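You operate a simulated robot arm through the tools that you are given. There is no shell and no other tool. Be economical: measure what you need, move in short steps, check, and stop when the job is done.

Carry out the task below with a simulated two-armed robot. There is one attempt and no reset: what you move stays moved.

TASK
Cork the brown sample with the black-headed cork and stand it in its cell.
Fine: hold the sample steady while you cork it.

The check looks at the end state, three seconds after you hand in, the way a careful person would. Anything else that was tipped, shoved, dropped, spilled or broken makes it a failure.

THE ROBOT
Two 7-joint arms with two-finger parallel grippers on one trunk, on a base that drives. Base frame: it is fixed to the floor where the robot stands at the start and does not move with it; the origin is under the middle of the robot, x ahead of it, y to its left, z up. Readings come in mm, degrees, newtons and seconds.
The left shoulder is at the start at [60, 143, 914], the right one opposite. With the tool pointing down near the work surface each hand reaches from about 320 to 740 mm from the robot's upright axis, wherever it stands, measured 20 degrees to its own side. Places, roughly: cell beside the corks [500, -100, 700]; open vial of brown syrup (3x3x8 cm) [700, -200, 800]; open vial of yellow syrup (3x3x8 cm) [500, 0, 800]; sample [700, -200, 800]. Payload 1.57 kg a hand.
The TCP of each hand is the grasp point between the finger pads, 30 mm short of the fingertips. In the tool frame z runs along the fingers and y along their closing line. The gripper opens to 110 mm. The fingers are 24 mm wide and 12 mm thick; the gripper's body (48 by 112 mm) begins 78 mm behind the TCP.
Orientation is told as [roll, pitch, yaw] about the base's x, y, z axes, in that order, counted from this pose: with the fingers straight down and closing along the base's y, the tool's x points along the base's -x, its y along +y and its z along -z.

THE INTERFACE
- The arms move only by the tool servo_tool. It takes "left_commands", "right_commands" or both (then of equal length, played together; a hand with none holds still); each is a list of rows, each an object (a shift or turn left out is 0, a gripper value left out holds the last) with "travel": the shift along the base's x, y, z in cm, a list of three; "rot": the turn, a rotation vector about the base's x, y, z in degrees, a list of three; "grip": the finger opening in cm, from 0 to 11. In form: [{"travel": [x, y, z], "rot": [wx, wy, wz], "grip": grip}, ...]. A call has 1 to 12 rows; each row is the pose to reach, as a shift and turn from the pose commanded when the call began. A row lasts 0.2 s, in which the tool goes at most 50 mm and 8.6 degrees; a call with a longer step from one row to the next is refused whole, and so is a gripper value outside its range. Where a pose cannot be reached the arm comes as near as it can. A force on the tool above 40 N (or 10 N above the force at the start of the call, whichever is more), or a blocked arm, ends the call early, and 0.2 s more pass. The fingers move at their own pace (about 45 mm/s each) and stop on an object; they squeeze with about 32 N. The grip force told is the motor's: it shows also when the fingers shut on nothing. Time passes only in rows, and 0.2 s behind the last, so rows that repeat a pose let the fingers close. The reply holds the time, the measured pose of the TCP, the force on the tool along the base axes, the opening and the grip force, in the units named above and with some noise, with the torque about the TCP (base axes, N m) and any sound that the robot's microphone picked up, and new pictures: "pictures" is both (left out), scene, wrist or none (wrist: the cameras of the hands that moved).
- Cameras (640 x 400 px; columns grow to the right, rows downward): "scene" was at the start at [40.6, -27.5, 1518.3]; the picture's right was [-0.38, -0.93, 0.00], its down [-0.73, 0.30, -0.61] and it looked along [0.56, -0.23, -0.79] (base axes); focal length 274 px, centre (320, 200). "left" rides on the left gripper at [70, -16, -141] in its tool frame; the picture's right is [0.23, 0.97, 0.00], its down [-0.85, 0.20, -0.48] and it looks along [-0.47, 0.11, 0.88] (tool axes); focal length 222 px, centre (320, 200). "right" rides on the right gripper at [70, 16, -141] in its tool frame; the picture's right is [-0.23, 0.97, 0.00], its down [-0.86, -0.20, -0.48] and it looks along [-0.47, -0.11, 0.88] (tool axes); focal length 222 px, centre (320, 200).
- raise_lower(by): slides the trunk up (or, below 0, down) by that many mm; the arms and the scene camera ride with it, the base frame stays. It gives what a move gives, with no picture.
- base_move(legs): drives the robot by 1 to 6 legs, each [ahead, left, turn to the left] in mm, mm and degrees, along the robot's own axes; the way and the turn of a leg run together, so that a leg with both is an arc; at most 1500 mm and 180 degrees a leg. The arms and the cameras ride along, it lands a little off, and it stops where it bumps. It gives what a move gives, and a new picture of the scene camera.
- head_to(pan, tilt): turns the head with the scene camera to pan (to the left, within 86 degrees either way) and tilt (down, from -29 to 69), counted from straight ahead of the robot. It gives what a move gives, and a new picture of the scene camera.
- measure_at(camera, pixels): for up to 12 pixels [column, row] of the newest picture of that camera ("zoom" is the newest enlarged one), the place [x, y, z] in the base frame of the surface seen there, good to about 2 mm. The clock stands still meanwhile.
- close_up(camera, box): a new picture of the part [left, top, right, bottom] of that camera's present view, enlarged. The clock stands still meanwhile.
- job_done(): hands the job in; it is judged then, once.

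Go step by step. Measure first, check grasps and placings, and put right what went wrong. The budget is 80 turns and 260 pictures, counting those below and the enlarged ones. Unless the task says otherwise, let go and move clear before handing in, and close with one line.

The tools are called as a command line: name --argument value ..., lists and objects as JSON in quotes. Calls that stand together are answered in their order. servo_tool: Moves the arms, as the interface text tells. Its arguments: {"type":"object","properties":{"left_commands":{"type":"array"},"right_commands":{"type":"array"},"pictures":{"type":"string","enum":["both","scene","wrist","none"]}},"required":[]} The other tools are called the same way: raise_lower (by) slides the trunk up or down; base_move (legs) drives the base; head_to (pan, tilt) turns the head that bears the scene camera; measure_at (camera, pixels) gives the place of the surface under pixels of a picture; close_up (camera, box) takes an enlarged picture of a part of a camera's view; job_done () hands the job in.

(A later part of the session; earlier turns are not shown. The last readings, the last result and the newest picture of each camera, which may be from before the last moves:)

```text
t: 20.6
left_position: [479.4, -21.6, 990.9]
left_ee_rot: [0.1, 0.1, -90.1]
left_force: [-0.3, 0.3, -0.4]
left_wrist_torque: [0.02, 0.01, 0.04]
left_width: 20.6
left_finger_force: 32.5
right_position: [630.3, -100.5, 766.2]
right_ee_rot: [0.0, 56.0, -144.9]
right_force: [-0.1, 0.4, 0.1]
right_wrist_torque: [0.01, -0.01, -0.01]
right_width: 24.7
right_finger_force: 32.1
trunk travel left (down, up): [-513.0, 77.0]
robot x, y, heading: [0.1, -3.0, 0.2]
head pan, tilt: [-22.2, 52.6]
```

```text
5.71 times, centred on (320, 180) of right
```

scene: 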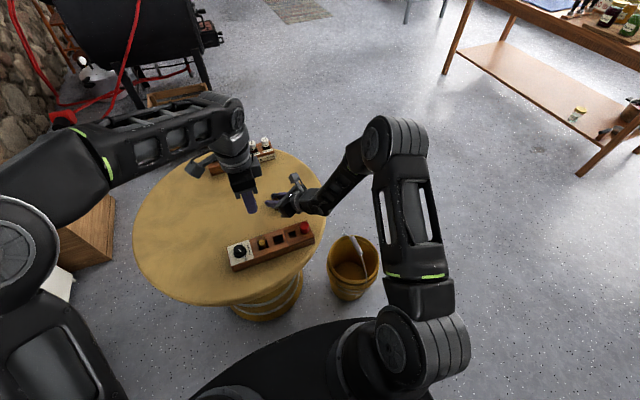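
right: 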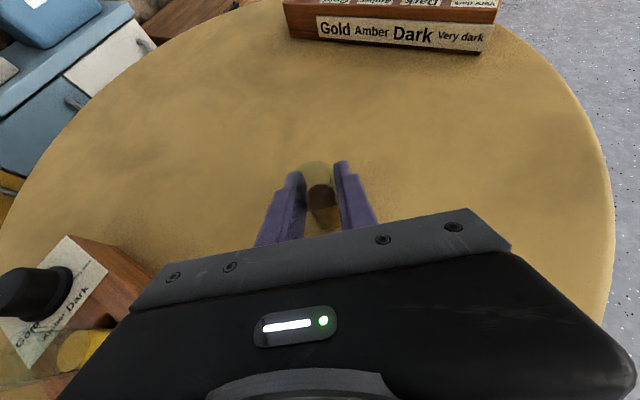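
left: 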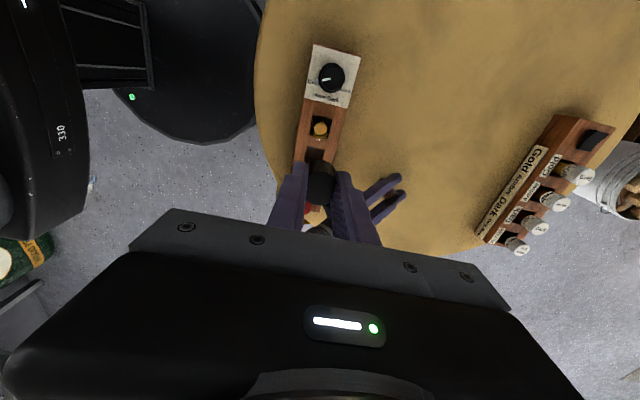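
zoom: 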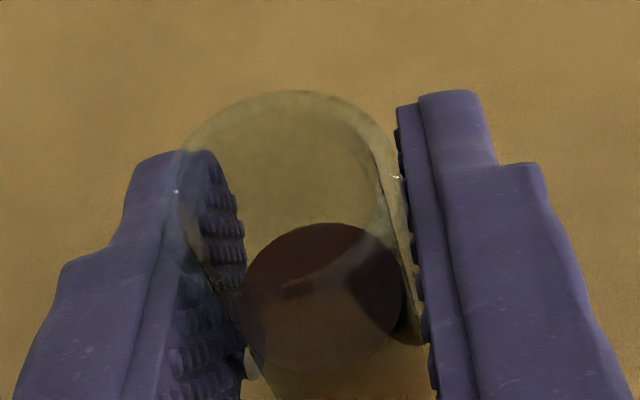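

The vial axis is about 5 mm behind the right TCP, near (626,-104), with its rim at z≈797. I bring the cork above it and yaw the left hand by -45° so its body clears the right camera, then look again.

servo_tool --left_commands '[{"rot": [0, 0, -7.5], "travel": [2.5, -1.4, 0]}, {"rot": [0, 0, -15], "travel": [5, -2.8, 0]}, {"rot": [0, 0, -22.5], "travel": [7.5, -4.2, -1]}, {"rot": [0, 0, -30], "travel": [10, -5.6, -3]}, {"rot": [0, 0, -37.5], "travel": [12.4, -7, -5]}, {"rot": [0, 0, -45], "travel": [14.6, -8.2, -8]}, {"rot": [0, 0, -45], "travel": [14.6, -8.2, -10]}, {"rot": [0, 0, -45], "travel": [14.6, -8.2, -10]}]'

close_up --camera "right" --box '[250, 60, 410, 220]'

close_up --camera "left" --box '[240, 100, 400, 250]'

close_up --camera "right" --box '[285, 145, 355, 215]'

```text
t: 22.4
left_position: [622.5, -96.2, 893.1]
left_ee_rot: [0.2, 0.0, -135.0]
left_force: [-0.4, -0.1, 0.8]
left_wrist_torque: [0.0, -0.01, 0.0]
left_width: 20.6
left_finger_force: 31.9
left hand out of reach, approached as far as the arm can: row 6, 7, 8
right_position: [631.0, -100.1, 765.9]
right_ee_rot: [0.1, 55.9, -144.9]
right_force: [-0.4, 0.0, -0.9]
right_wrist_torque: [0.0, -0.04, -0.02]
right_width: 24.6
right_finger_force: 32.1
trunk travel left (down, up): [-513.0, 77.0]
robot x, y, heading: [-5.3, -0.6, 0.2]
head pan, tilt: [-22.2, 52.6]
```

scene: 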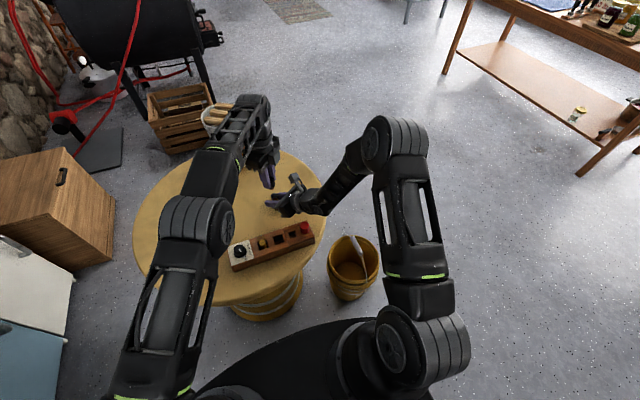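
left: 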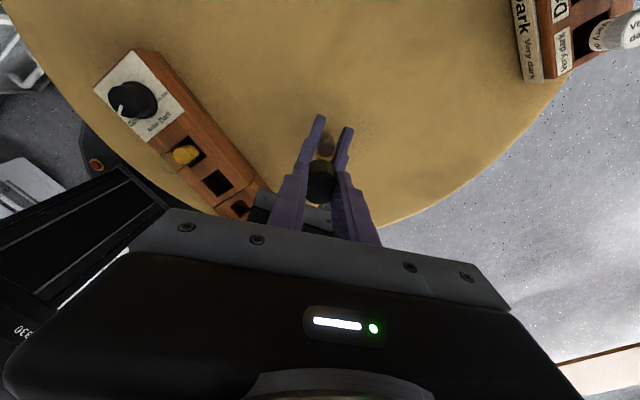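

```text
2.50 times, centred on (330, 140) of right
```

zoom: 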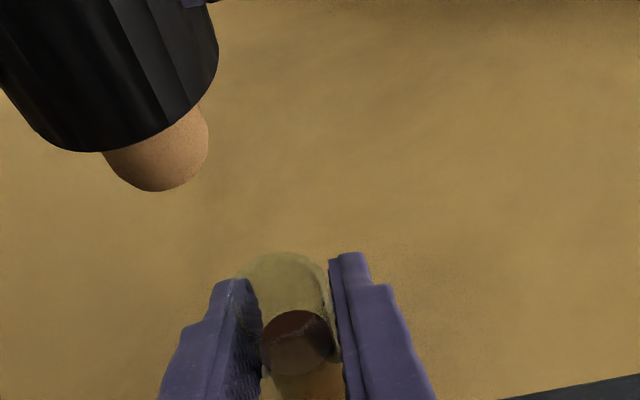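

```text
2.67 times, centred on (320, 175) of left
```

zoom: 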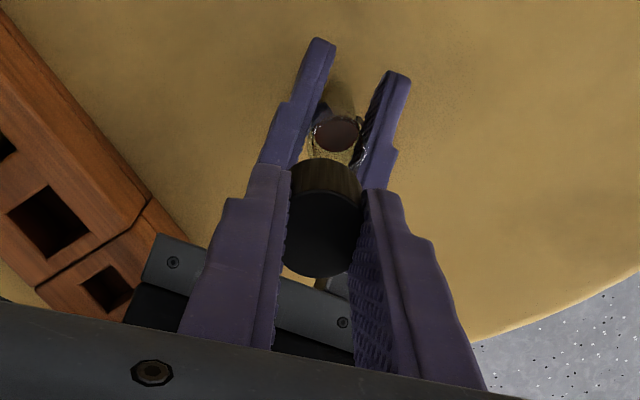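

```text
5.71 times, centred on (320, 180) of right
```

zoom: 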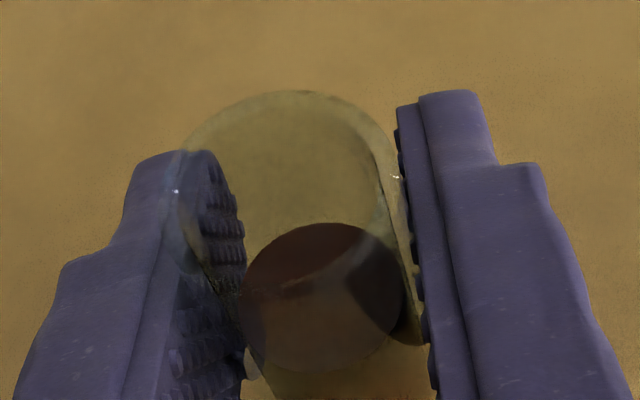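

The left arm is just short of reach here. The right camera clearly shows the cork's plug and the vial's mouth. I shift both hands back toward the robot by (-25,+15) mm, lifting the vial 10 mm on the way and setting it down again.

servo_tool --left_commands '[{"travel": [0, 0, 1]}, {"travel": [0, 0, 1]}, {"travel": [-0.9, 0.3, 1]}, {"travel": [-1.7, 0.5, 1]}, {"travel": [-2.1, 0.7, 1]}, {"travel": [-2.1, 0.7, 0]}, {"travel": [-2.1, 0.7, 0]}, {"travel": [-2.1, 0.7, 0]}]' --right_commands '[{"travel": [0, 0, 0.5]}, {"travel": [0, 0, 1]}, {"travel": [-0.9, 0.5, 1]}, {"travel": [-1.7, 1.0, 1]}, {"travel": [-2.5, 1.5, 1]}, {"travel": [-2.5, 1.5, 0.5]}, {"travel": [-2.5, 1.5, 0.1]}, {"travel": [-2.5, 1.5, -0.1]}]'

close_up --camera "right" --box '[250, 60, 410, 220]'

close_up --camera "left" --box '[240, 100, 400, 250]'

close_up --camera "scene" --box '[240, 150, 320, 230]'

```text
t: 24.2
left_position: [598.3, -88.4, 894.3]
left_ee_rot: [0.0, 0.0, -135.0]
left_force: [0.2, -0.3, -0.5]
left_wrist_torque: [-0.01, 0.01, 0.0]
left_width: 20.4
left_finger_force: 31.8
left hand out of reach, approached as far as the arm can: row 1
right_position: [605.1, -85.3, 765.1]
right_ee_rot: [0.2, 55.9, -144.8]
right_force: [-0.3, -0.7, 2.8]
right_wrist_torque: [0.03, 0.03, -0.02]
right_width: 24.7
right_finger_force: 32.1
trunk travel left (down, up): [-513.0, 77.0]
robot x, y, heading: [-4.3, 2.4, -0.4]
head pan, tilt: [-22.2, 52.6]
```

scene: 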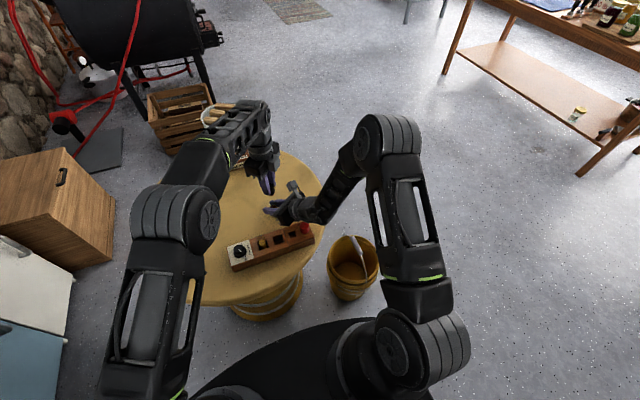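
right: 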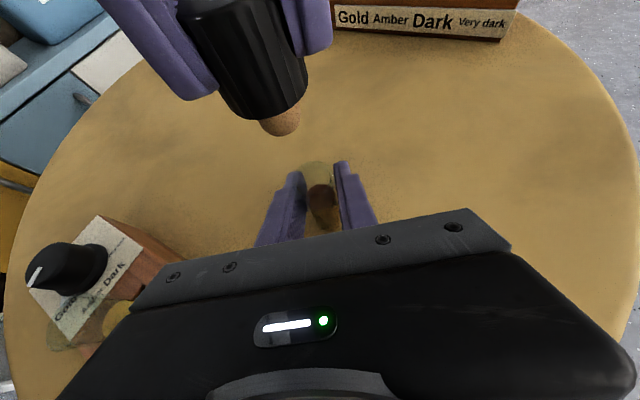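
left: 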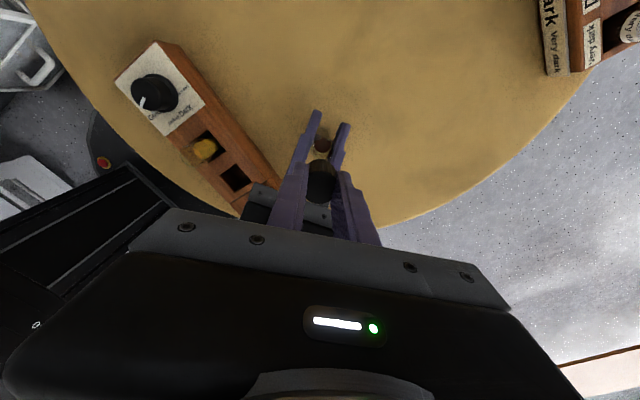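

```text
2.50 times, centred on (330, 140) of right
```

zoom: 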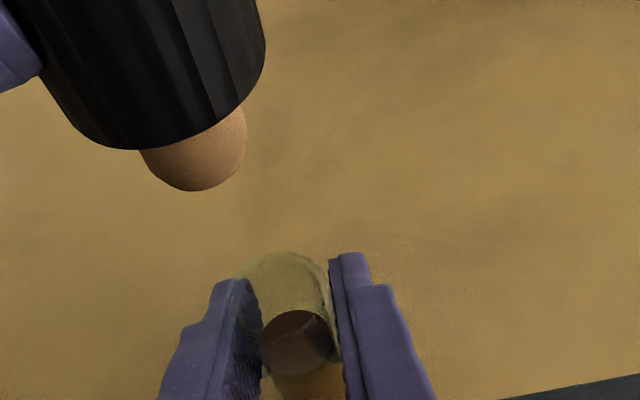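

```text
2.67 times, centred on (320, 175) of left
```

zoom: 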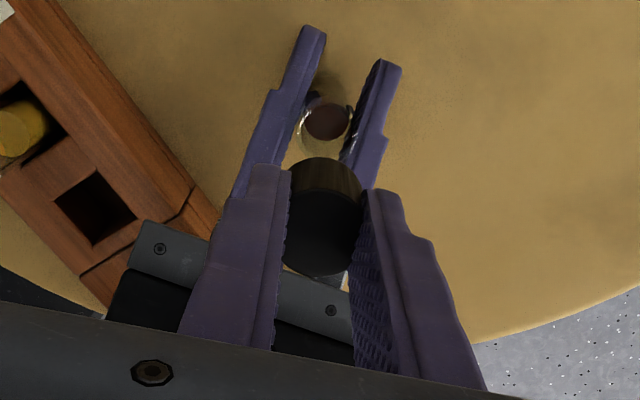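

```text
5.00 times, centred on (280, 190) of scene
```

zoom: 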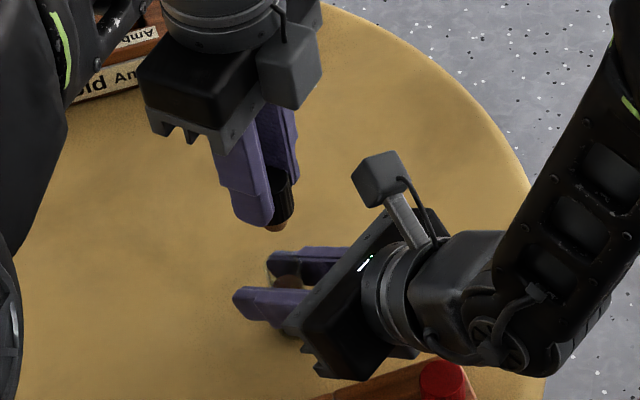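

The plug bottom is at z≈839 on axis (598,-88), and both cameras put the vial axis at about (600.5,-89). I shift by (+2.5,-1) mm and lower 34 mm, to just above the rim, then check.

servo_tool --left_commands '[{"travel": [0.25, -0.1, -0.8]}, {"travel": [0.25, -0.1, -1.8]}, {"travel": [0.25, -0.1, -2.7]}, {"travel": [0.25, -0.1, -3.4]}, {"travel": [0.25, -0.1, -3.4]}]' --pictures "wrist"

close_up --camera "right" --box '[265, 110, 365, 210]'

close_up --camera "left" --box '[280, 130, 360, 190]'

close_up --camera "scene" --box '[260, 180, 310, 225]'

```text
t: 25.4
left_position: [600.8, -87.5, 859.7]
left_ee_rot: [0.0, 0.0, -135.0]
left_force: [0.3, 0.1, 0.0]
left_wrist_torque: [-0.01, 0.02, 0.01]
left_width: 20.8
left_finger_force: 32.3
right_position: [605.1, -86.2, 764.3]
right_ee_rot: [0.1, 55.9, -144.9]
right_force: [0.9, 1.3, 4.9]
right_wrist_torque: [0.0, 0.01, 0.03]
right_width: 24.8
right_finger_force: 32.4
trunk travel left (down, up): [-513.0, 77.0]
robot x, y, heading: [-1.4, 2.1, -0.0]
head pan, tilt: [-22.2, 52.6]
```

left: 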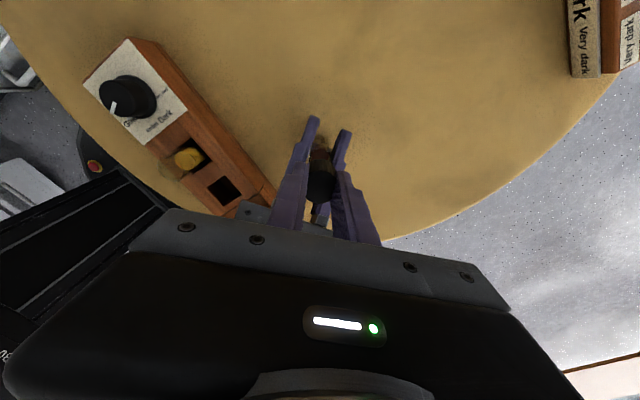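

```text
4.00 times, centred on (315, 160) of right
```

zoom: 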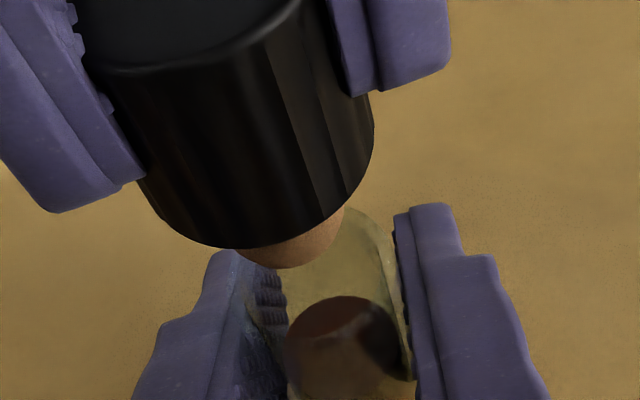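

```text
6.67 times, centred on (320, 160) of left
```

zoom: 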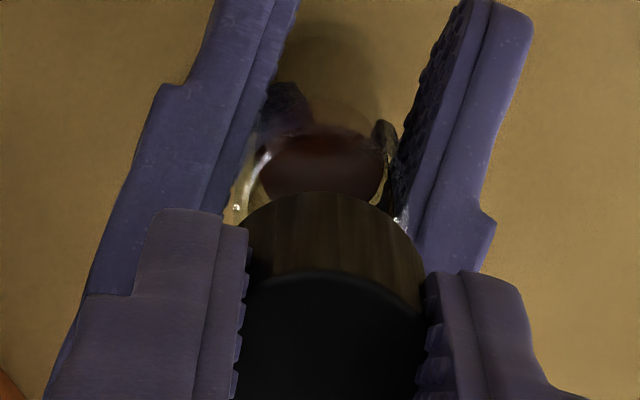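

```text
8.89 times, centred on (285, 202) of scene
```

zoom: 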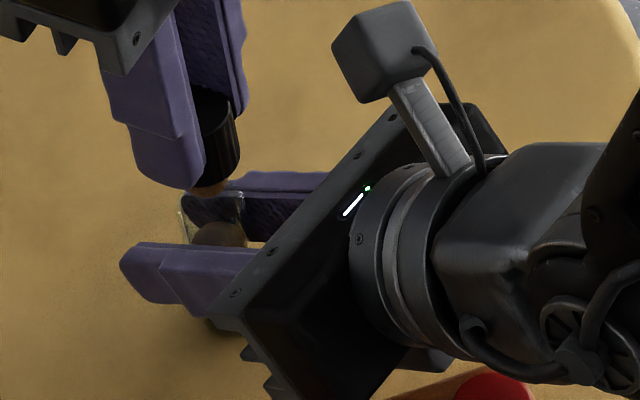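

The plug is a few millimetres above the rim, and the views agree on alignment to within about 2 mm. I lower 10 mm more, so the tip just enters, and watch the force.

servo_tool --left_commands '[{"travel": [0.05, -0.02, -0.3]}, {"travel": [0.05, -0.02, -0.6]}, {"travel": [0.05, -0.02, -0.8]}, {"travel": [0.05, -0.02, -1.0]}, {"travel": [0.05, -0.02, -1.0]}]' --pictures "none"

close_up --camera "right" --box '[275, 130, 355, 210]'

close_up --camera "scene" --box '[265, 190, 305, 220]'

close_up --camera "left" --box '[280, 130, 360, 190]'

```text
t: 26.6
left_position: [602.3, -88.4, 849.5]
left_ee_rot: [0.0, 0.0, -134.9]
left_force: [-1.3, -0.3, -0.8]
left_wrist_torque: [-0.01, 0.0, -0.01]
left_width: 20.6
left_finger_force: 32.1
right_position: [605.2, -86.2, 764.9]
right_ee_rot: [0.2, 55.9, -144.8]
right_force: [0.7, 0.7, 5.1]
right_wrist_torque: [-0.02, -0.03, 0.03]
right_width: 24.5
right_finger_force: 31.8
trunk travel left (down, up): [-513.0, 77.0]
robot x, y, heading: [2.3, -2.6, -0.0]
head pan, tilt: [-22.2, 52.6]
```

```text
5.00 times, centred on (315, 170) of right
```

zoom: 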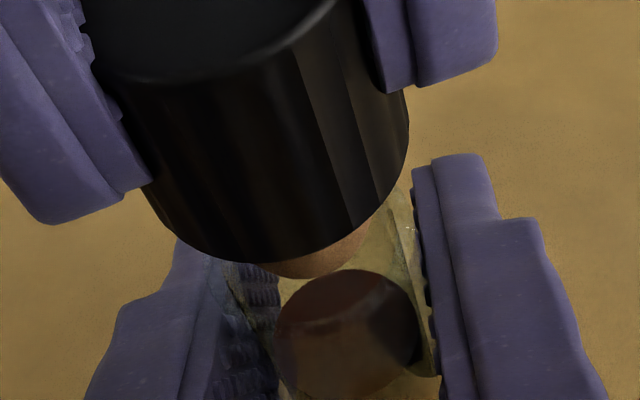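

```text
13.33 times, centred on (285, 205) of scene
```

zoom: 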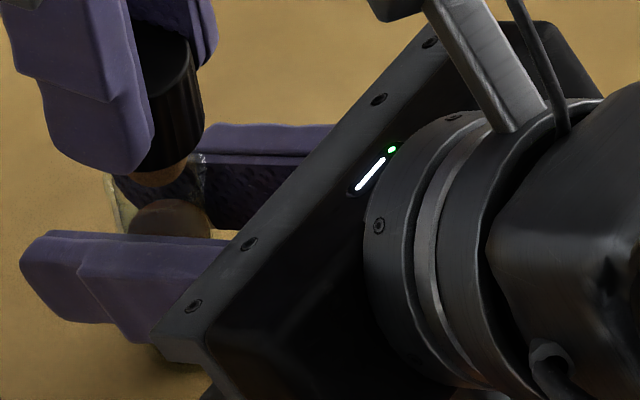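

```text
6.67 times, centred on (320, 160) of left
```

zoom: 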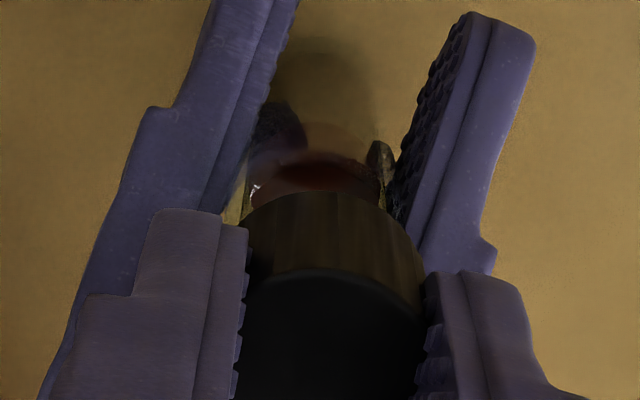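

Nothing has touched yet. The scene and left views show the plug about 1.3 mm off, so I correct by (-1.0,+0.8) mm and go down another 5 mm.

servo_tool --left_commands '[{"travel": [-0.1, 0.08, 0]}, {"travel": [-0.1, 0.08, -0.2]}, {"travel": [-0.1, 0.08, -0.4]}, {"travel": [-0.1, 0.08, -0.5]}]' --pictures "none"

close_up --camera "right" --box '[275, 130, 355, 210]'

close_up --camera "scene" --box '[265, 190, 305, 220]'

close_up --camera "left" --box '[280, 130, 360, 190]'

```text
t: 27.6
left_position: [600.3, -88.2, 844.8]
left_ee_rot: [-0.1, 0.0, -134.9]
left_force: [-0.5, 0.1, -0.5]
left_wrist_torque: [-0.01, -0.01, 0.02]
left_width: 20.7
left_finger_force: 31.6
right_position: [606.1, -85.8, 765.1]
right_ee_rot: [0.1, 55.8, -144.7]
right_force: [0.6, 0.2, 6.0]
right_wrist_torque: [0.04, -0.01, 0.0]
right_width: 24.8
right_finger_force: 32.0
trunk travel left (down, up): [-513.0, 77.0]
robot x, y, heading: [-0.3, -3.3, -0.0]
head pan, tilt: [-22.2, 52.6]
```

```text
5.00 times, centred on (315, 170) of right
```

zoom: 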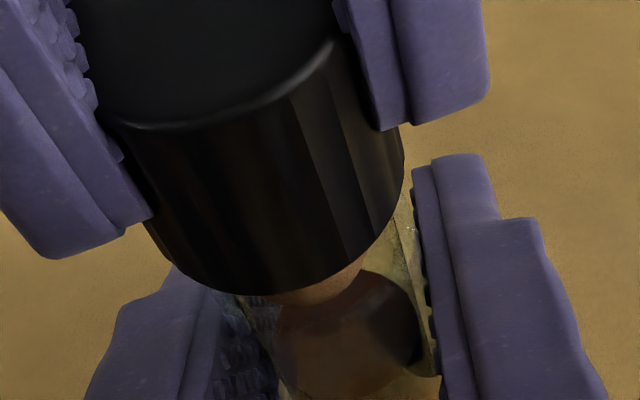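

```text
13.33 times, centred on (285, 205) of scene
```

zoom: 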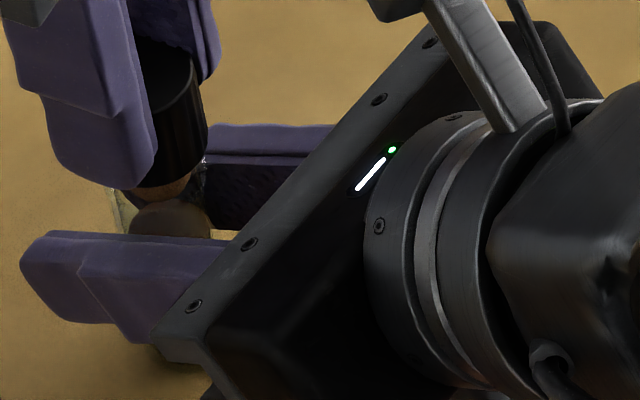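

```text
6.67 times, centred on (320, 160) of left
```

zoom: 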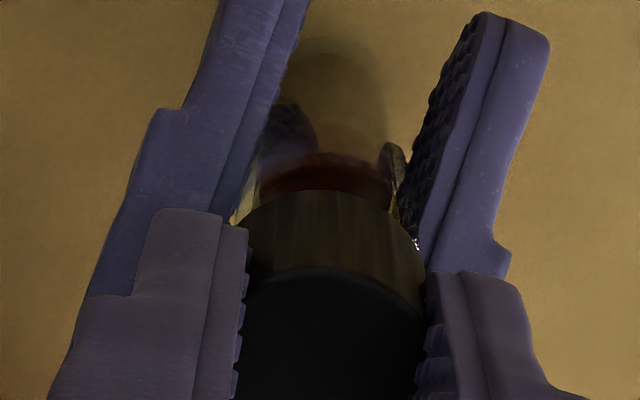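

No contact force yet, and the plug appears to be entering the mouth. I continue down in 2 mm steps.

servo_tool --left_commands '[{"travel": [0, 0.03, -0.2]}, {"travel": [0, 0.03, -0.4]}, {"travel": [0, 0.03, -0.5]}]' --pictures "none"

close_up --camera "right" --box '[275, 130, 355, 210]'

close_up --camera "scene" --box '[265, 190, 305, 220]'

```text
t: 28.4
left_position: [601.3, -89.3, 839.6]
left_ee_rot: [-0.1, 0.0, -135.0]
left_force: [0.2, 0.3, -0.1]
left_wrist_torque: [-0.01, 0.0, 0.01]
left_width: 20.5
left_finger_force: 32.5
right_position: [605.0, -87.1, 765.1]
right_ee_rot: [0.2, 55.9, -144.8]
right_force: [0.8, 0.8, 7.0]
right_wrist_torque: [-0.04, 0.01, 0.0]
right_width: 24.6
right_finger_force: 32.4
trunk travel left (down, up): [-513.0, 77.0]
robot x, y, heading: [-2.9, -0.3, -0.2]
head pan, tilt: [-22.2, 52.6]
```

```text
5.00 times, centred on (315, 170) of right
```

zoom: 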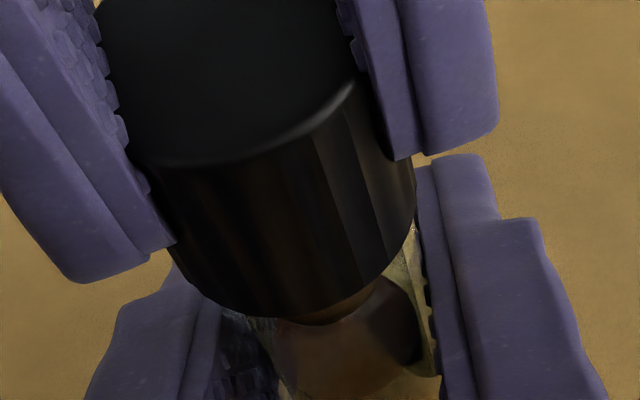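

```text
13.33 times, centred on (285, 205) of scene
```

zoom: 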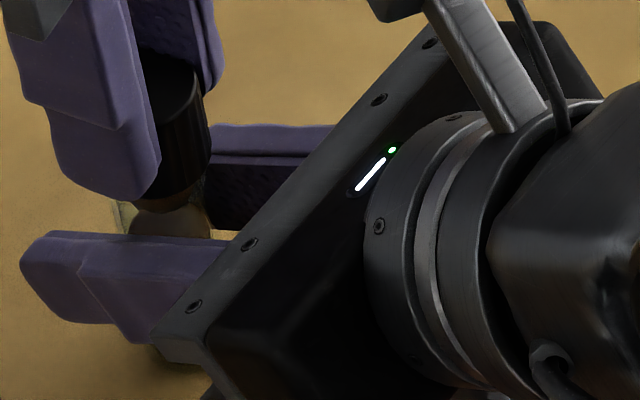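

The plug is going in with no lateral force. I continue gently until the head seats.

servo_tool --left_commands '[{"travel": [0, 0, -0.1]}, {"travel": [0, 0, -0.2]}, {"travel": [0, 0, -0.3]}, {"travel": [0, 0, -0.4]}, {"travel": [0, 0, -0.5]}]' --pictures "none"

close_up --camera "right" --box '[275, 130, 355, 210]'

close_up --camera "scene" --box '[265, 190, 305, 220]'

close_up --camera "left" --box '[280, 130, 360, 190]'

```text
t: 29.6
left_position: [601.6, -88.8, 835.4]
left_ee_rot: [0.0, 0.0, -135.0]
left_force: [0.8, 0.4, 0.7]
left_wrist_torque: [0.0, -0.01, 0.0]
left_width: 20.5
left_finger_force: 32.8
right_position: [604.5, -84.9, 764.8]
right_ee_rot: [0.1, 55.8, -144.8]
right_force: [0.4, 0.4, 5.1]
right_wrist_torque: [-0.01, 0.02, 0.01]
right_width: 24.5
right_finger_force: 32.3
trunk travel left (down, up): [-513.0, 77.0]
robot x, y, heading: [-1.4, -2.1, -0.1]
head pan, tilt: [-22.2, 52.6]
```

```text
5.00 times, centred on (315, 170) of right
```

zoom: 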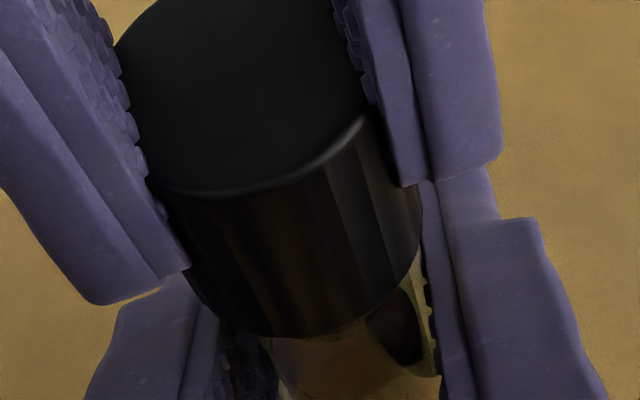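

```text
13.33 times, centred on (285, 205) of scene
```

zoom: 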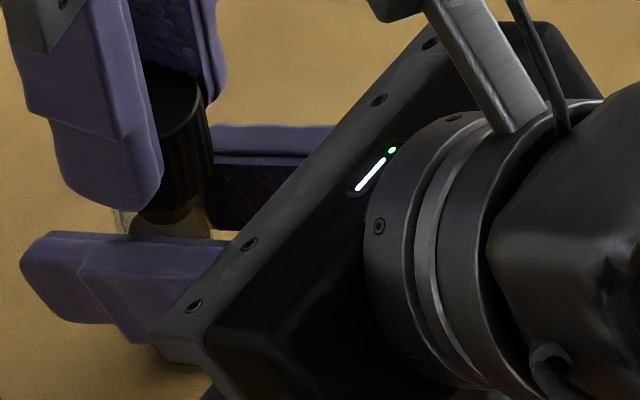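

```text
6.67 times, centred on (320, 160) of left
```

zoom: 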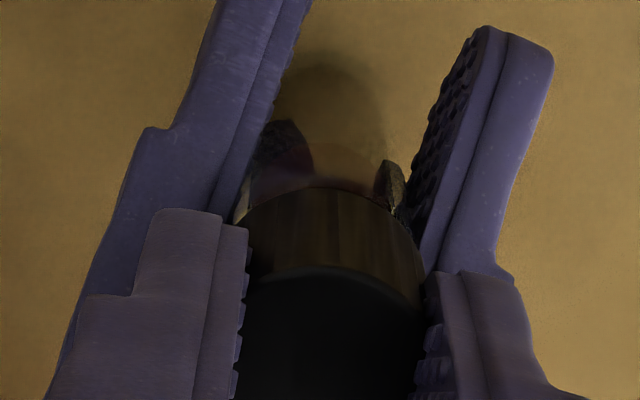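

Alignment is still good and nothing is resisting. I continue down.

servo_tool --left_commands '[{"travel": [0, 0, -0.1]}, {"travel": [0, 0, -0.2]}, {"travel": [0, 0, -0.3]}, {"travel": [0, 0, -0.4]}]' --pictures "none"

close_up --camera "right" --box '[275, 130, 355, 210]'

close_up --camera "scene" --box '[265, 190, 305, 220]'

```text
t: 30.6
left_position: [600.9, -88.5, 831.8]
left_ee_rot: [0.0, 0.1, -135.0]
left_force: [-0.2, -0.6, 1.3]
left_wrist_torque: [0.0, -0.02, 0.0]
left_width: 20.4
left_finger_force: 32.1
right_position: [604.2, -86.8, 765.2]
right_ee_rot: [0.0, 55.9, -144.8]
right_force: [0.9, 0.7, 4.8]
right_wrist_torque: [-0.02, 0.04, 0.0]
right_width: 24.5
right_finger_force: 31.7
trunk travel left (down, up): [-513.0, 77.0]
robot x, y, heading: [-1.4, 0.6, -0.1]
head pan, tilt: [-22.2, 52.6]
```

```text
5.00 times, centred on (315, 170) of right
```

zoom: 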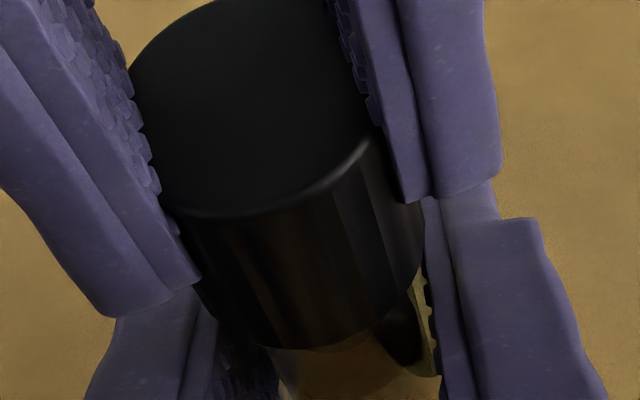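

```text
13.33 times, centred on (285, 205) of scene
```

zoom: 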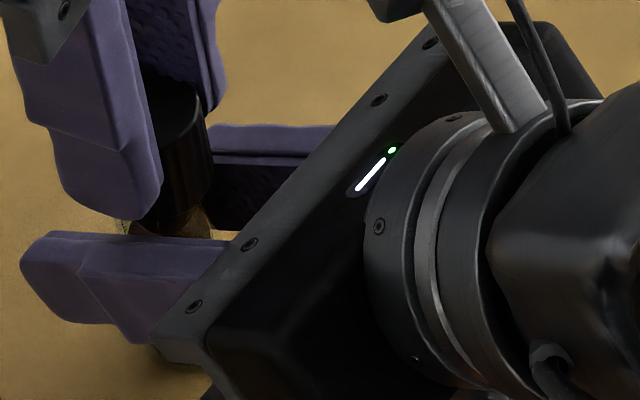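

There's a slight upward force (1.3 N). I measure the head's bottom edge, then push a little further.

measure_at --camera "right" --pixels '[[314, 197], [315, 180], [303, 194], [300, 150]]'

servo_tool --left_commands '[{"travel": [0, 0, -0.1]}, {"travel": [0, 0, -0.2]}, {"travel": [0, 0, -0.3]}, {"travel": [0, 0, -0.3]}]' --pictures "none"

close_up --camera "right" --box '[275, 130, 355, 210]'

close_up --camera "left" --box '[280, 130, 360, 190]'

```text
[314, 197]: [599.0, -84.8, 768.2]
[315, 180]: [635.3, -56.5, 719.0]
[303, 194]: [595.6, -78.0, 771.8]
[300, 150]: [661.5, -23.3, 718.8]
```

```text
t: 31.6
left_position: [601.5, -88.3, 827.7]
left_ee_rot: [0.0, 0.0, -135.0]
left_force: [2.5, 0.9, 12.2]
left_wrist_torque: [0.09, 0.0, 0.03]
left_width: 20.8
left_finger_force: 31.9
right_position: [605.3, -85.0, 765.5]
right_ee_rot: [0.1, 55.9, -144.8]
right_force: [0.4, -0.6, -0.3]
right_wrist_torque: [0.1, -0.15, -0.05]
right_width: 24.8
right_finger_force: 31.8
trunk travel left (down, up): [-513.0, 77.0]
robot x, y, heading: [1.0, -1.2, -0.2]
head pan, tilt: [-22.2, 52.6]
```

```text
5.00 times, centred on (315, 170) of right
```

zoom: 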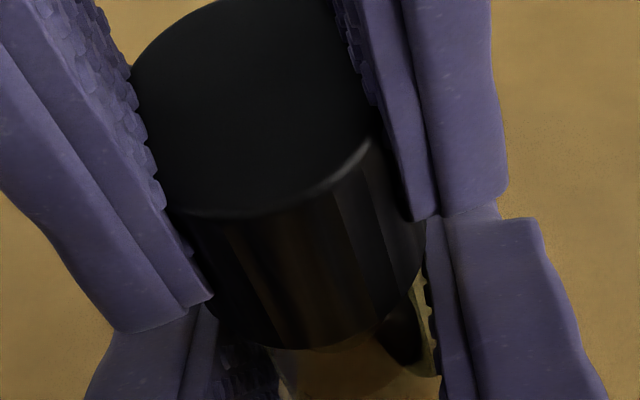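

```text
6.67 times, centred on (320, 160) of left
```

zoom: 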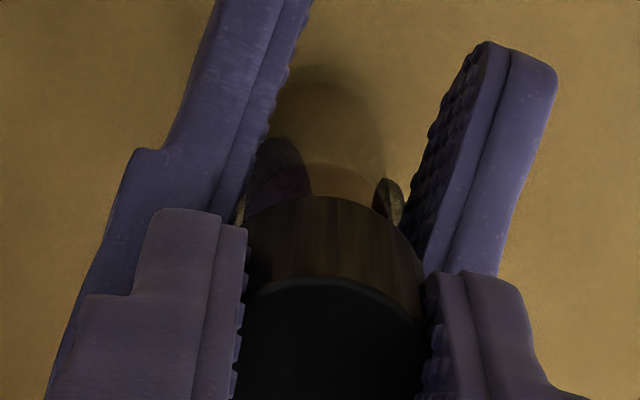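

The head stopped moving while the left fingers slid, with 12 N upward, so the cork is seated on the rim. I release the left hand and lift it to inspect.

servo_tool --left_commands '[{"grip": 3}, {"grip": 4}, {"grip": 4.5}, {"grip": 4.5, "travel": [0, 0, 1]}, {"travel": [0, 0, 3]}, {"travel": [0, 0, 6]}, {"travel": [0, 0, 8]}]' --pictures "wrist"

close_up --camera "right" --box '[275, 130, 355, 210]'

close_up --camera "scene" --box '[260, 185, 310, 225]'

close_up --camera "left" --box '[270, 110, 370, 190]'

```text
t: 33.2
left_position: [602.3, -89.0, 908.7]
left_ee_rot: [0.0, 0.0, -135.1]
left_force: [0.6, 0.0, 0.6]
left_wrist_torque: [-0.02, -0.03, -0.02]
left_width: 44.9
left_finger_force: 0.2
right_position: [605.2, -86.3, 764.5]
right_ee_rot: [0.1, 55.9, -144.8]
right_force: [-0.6, 1.1, 3.9]
right_wrist_torque: [0.02, 0.06, 0.02]
right_width: 24.8
right_finger_force: 32.3
trunk travel left (down, up): [-513.0, 77.0]
robot x, y, heading: [2.4, -0.8, -0.1]
head pan, tilt: [-22.2, 52.6]
```

left: 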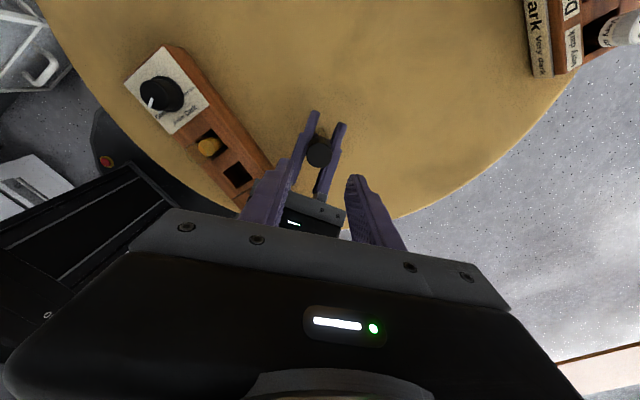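

```text
5.00 times, centred on (315, 170) of right
```

zoom: 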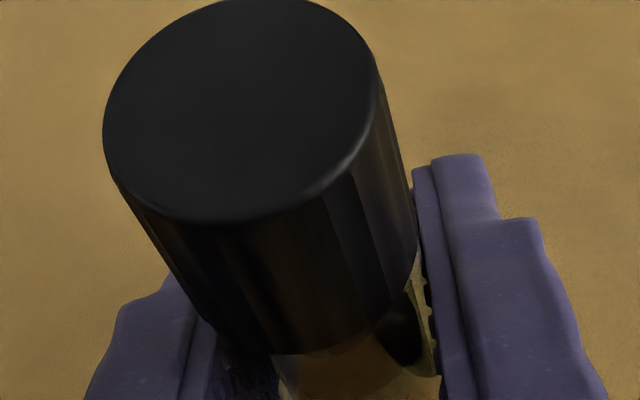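

```text
10.00 times, centred on (285, 205) of scene
```

zoom: 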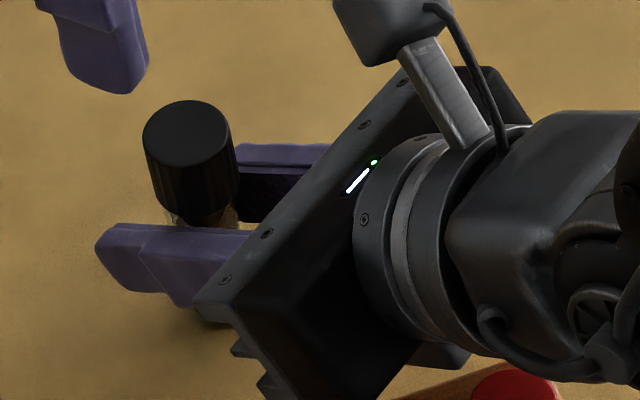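

```text
5.00 times, centred on (320, 150) of left
```

zoom: 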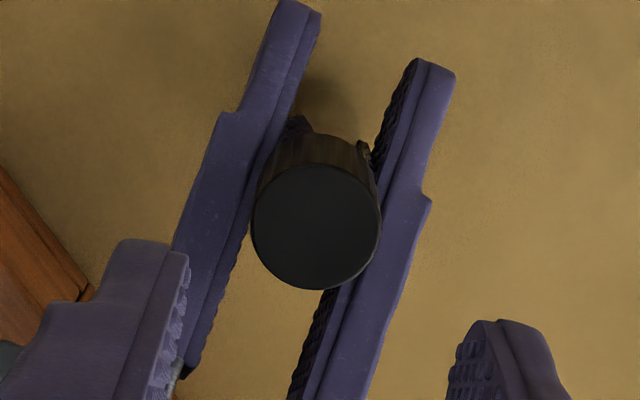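

The cork stands in the vial. I check its top plane for tilt and height.

measure_at --camera "zoom" --pixels '[[316, 226], [262, 230], [370, 225], [316, 280], [318, 178], [310, 145]]'

close_up --camera "scene" --box '[265, 190, 285, 210]'

measure_at --camera "zoom" --pixels '[[255, 160], [180, 160], [335, 160], [255, 110], [255, 215], [265, 300], [265, 340], [265, 360]]'

```text
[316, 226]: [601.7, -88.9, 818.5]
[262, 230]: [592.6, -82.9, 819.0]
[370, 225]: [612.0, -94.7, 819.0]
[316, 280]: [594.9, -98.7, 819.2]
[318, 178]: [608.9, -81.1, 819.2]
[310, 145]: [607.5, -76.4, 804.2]
```

```text
16.00 times, centred on (275, 200) of scene
```

zoom: 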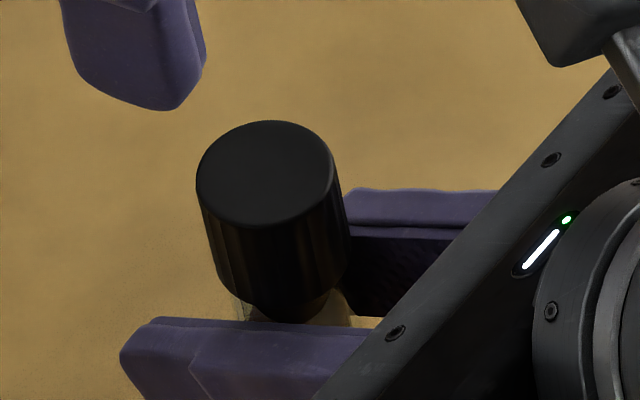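

```text
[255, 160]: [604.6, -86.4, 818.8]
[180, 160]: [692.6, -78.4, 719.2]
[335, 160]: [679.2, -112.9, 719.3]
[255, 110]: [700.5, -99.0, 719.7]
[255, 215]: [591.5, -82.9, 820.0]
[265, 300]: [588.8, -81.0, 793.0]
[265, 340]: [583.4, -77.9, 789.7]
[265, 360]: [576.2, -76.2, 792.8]
```

The cork's top is level at z=819, with the head bottom about at the rim. To be sure it is fully seated, I close the left fingers and press lightly on top while the right hand holds the vial.

servo_tool --left_commands '[{"grip": 2}, {"grip": 0}, {"grip": 0, "travel": [0, 0, -2]}, {"travel": [0, 0, -4]}, {"travel": [0, 0, -5.4]}, {"travel": [0, 0, -5.8]}, {"travel": [0, 0, -6.0]}, {"travel": [0, 0, -6.1]}, {"travel": [0, 0, -6.2]}, {"travel": [0, 0, -6.3]}, {"travel": [0, 0, -6.4]}]' --pictures "none"

close_up --camera "right" --box '[275, 130, 355, 210]'

```text
t: 35.6
left_position: [601.3, -90.2, 849.4]
left_ee_rot: [0.4, -0.1, -135.0]
left_force: [-3.2, 1.6, 7.4]
left_wrist_torque: [0.05, 0.1, -0.02]
left_width: 0.0
left_finger_force: 21.6
right_position: [604.4, -86.0, 765.0]
right_ee_rot: [0.1, 55.8, -144.9]
right_force: [-1.2, -1.2, 4.9]
right_wrist_torque: [0.06, 0.26, 0.0]
right_width: 24.9
right_finger_force: 31.8
trunk travel left (down, up): [-513.0, 77.0]
robot x, y, heading: [3.8, -2.9, 0.1]
head pan, tilt: [-22.2, 52.6]
stopped in row 11 (left hand): the force on the tool passed its limit (the readings are from after the stop); the commanded pose is now the measured one
```

```text
5.00 times, centred on (315, 170) of right
```

zoom: 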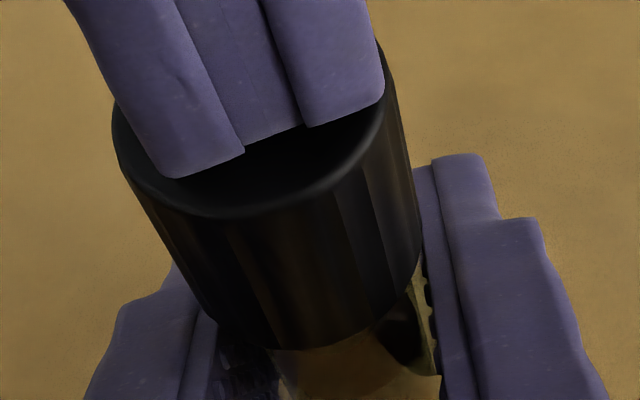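

The cork didn't budge under firm pressure, so it is seated. I lift the left hand, then open the right gently and retract it along its own axis, leaving the vial standing.

servo_tool --left_commands '[{"travel": [0, 0, 1]}, {"travel": [0, 0, 4]}, {"travel": [0, 0, 7]}, {"travel": [0, 0, 7]}, {"travel": [0, 0, 7]}, {"travel": [0, 0, 7]}, {"travel": [0, 0, 7]}, {"travel": [0, 0, 7]}]' --right_commands '[{"travel": [0, 0, 0]}, {"travel": [0, 0, 0]}, {"grip": 2.6}, {"grip": 3}, {"grip": 3.6}, {"grip": 4.4}, {"grip": 5.5}, {"grip": 6.5}]' --pictures "wrist"

close_up --camera "scene" --box '[255, 185, 305, 225]'

```text
t: 37.4
left_position: [601.4, -90.2, 917.9]
left_ee_rot: [0.3, -0.1, -135.1]
left_force: [1.1, 0.5, 0.5]
left_wrist_torque: [-0.04, -0.01, 0.0]
left_width: 0.0
left_finger_force: 21.1
right_position: [605.8, -86.6, 763.3]
right_ee_rot: [0.0, 55.8, -145.1]
right_force: [-0.1, -0.6, 0.6]
right_wrist_torque: [0.01, 0.01, 0.01]
right_width: 65.1
right_finger_force: 0.0
trunk travel left (down, up): [-513.0, 77.0]
robot x, y, heading: [1.5, 0.1, 0.1]
head pan, tilt: [-22.2, 52.6]
```

right: 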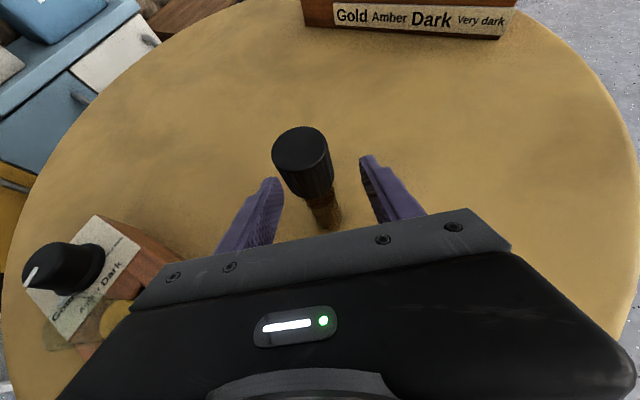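
left: 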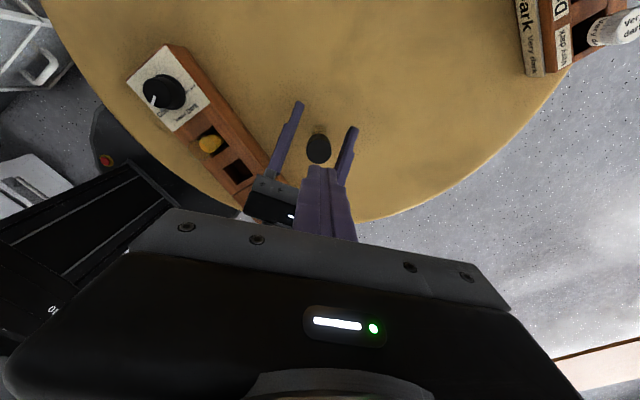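

```text
10.00 times, centred on (280, 205) of scene
```

zoom: 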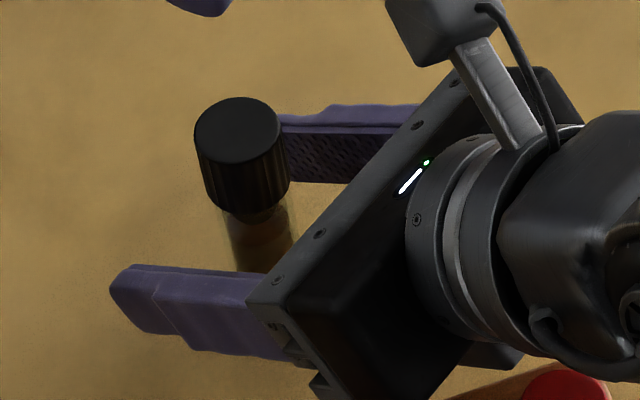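

The corked vial stands on its own. I retract the right hand along its axis and clear of the rack, and turn the left hand's yaw by +45° while opening it.

servo_tool --right_commands '[{"travel": [-1.35, -0.95, 1.12]}, {"travel": [-2.7, -1.9, 2.24]}, {"travel": [-4.7, -3.3, 3.9]}, {"travel": [-6.8, -4.8, 5.6]}, {"travel": [-8.8, -6.2, 7.3]}, {"travel": [-9.5, -9.5, 9.5]}, {"travel": [-9.5, -13, 12]}, {"travel": [-9.5, -16.5, 14]}, {"travel": [-9.5, -20, 14]}]' --left_commands '[{"rot": [0, 0, 0]}, {"rot": [0, 0, 0]}, {"rot": [0, 0, 0], "travel": [0, 0, 2]}, {"rot": [0, 0, 7.5], "travel": [0, 0, 3], "grip": 2}, {"rot": [0, 0, 15], "travel": [0, 0, 3], "grip": 4}, {"rot": [0, 0, 22.5], "travel": [0, 0, 3], "grip": 5.5}, {"rot": [0, 0, 30], "travel": [0, 0, 3]}, {"rot": [0, 0, 37.5], "travel": [0, 0, 3]}, {"rot": [0, 0, 45], "travel": [0, 0, 3]}]'

close_up --camera "left" --box '[240, 100, 400, 200]'

measure_at --camera "zoom" --pixels '[[320, 180], [310, 170], [330, 190]]'

```text
t: 39.4
left_position: [602.1, -90.2, 946.3]
left_ee_rot: [0.4, -0.1, -89.9]
left_force: [0.3, -0.8, 0.1]
left_wrist_torque: [0.03, 0.0, 0.0]
left_width: 54.9
left_finger_force: 0.1
right_position: [510.5, -287.4, 901.2]
right_ee_rot: [-0.1, 55.7, -145.2]
right_force: [1.2, 0.2, 0.0]
right_wrist_torque: [0.02, -0.04, 0.01]
right_width: 64.7
right_finger_force: 0.1
trunk travel left (down, up): [-513.0, 77.0]
robot x, y, heading: [0.3, -0.8, -0.2]
head pan, tilt: [-22.2, 52.6]
```

scene: 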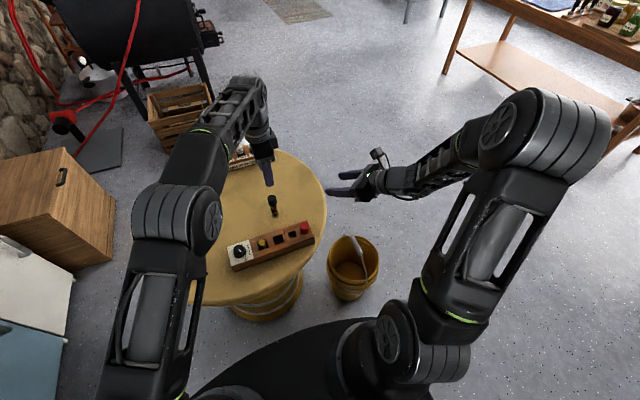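
right: 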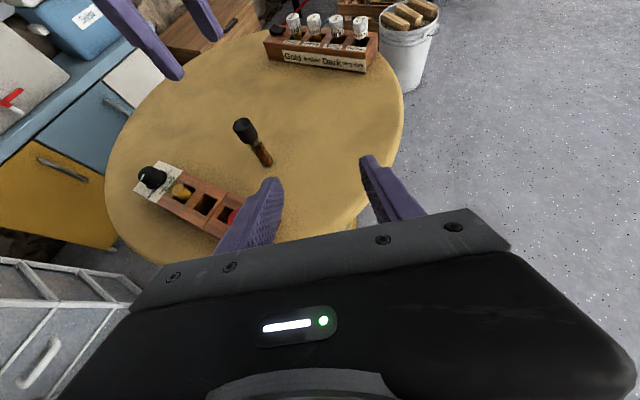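
left: 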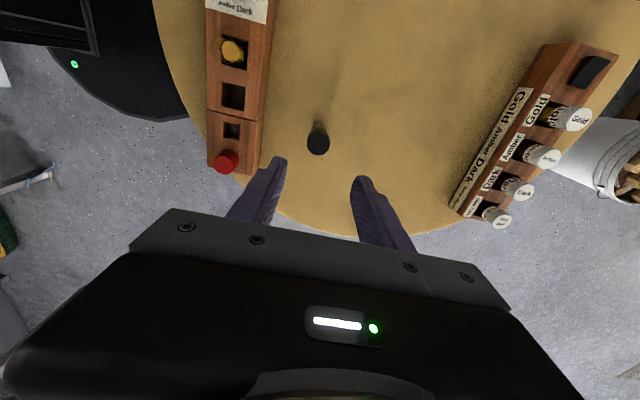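

```text
4.00 times, centred on (320, 150) of left
```

zoom: 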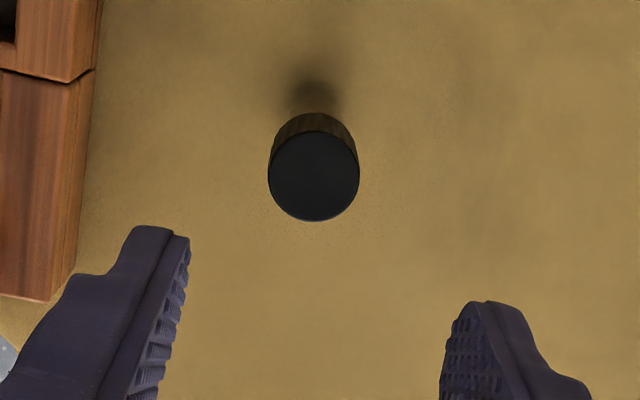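

```text
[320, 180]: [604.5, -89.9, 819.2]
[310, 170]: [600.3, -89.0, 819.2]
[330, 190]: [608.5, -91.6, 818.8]
```

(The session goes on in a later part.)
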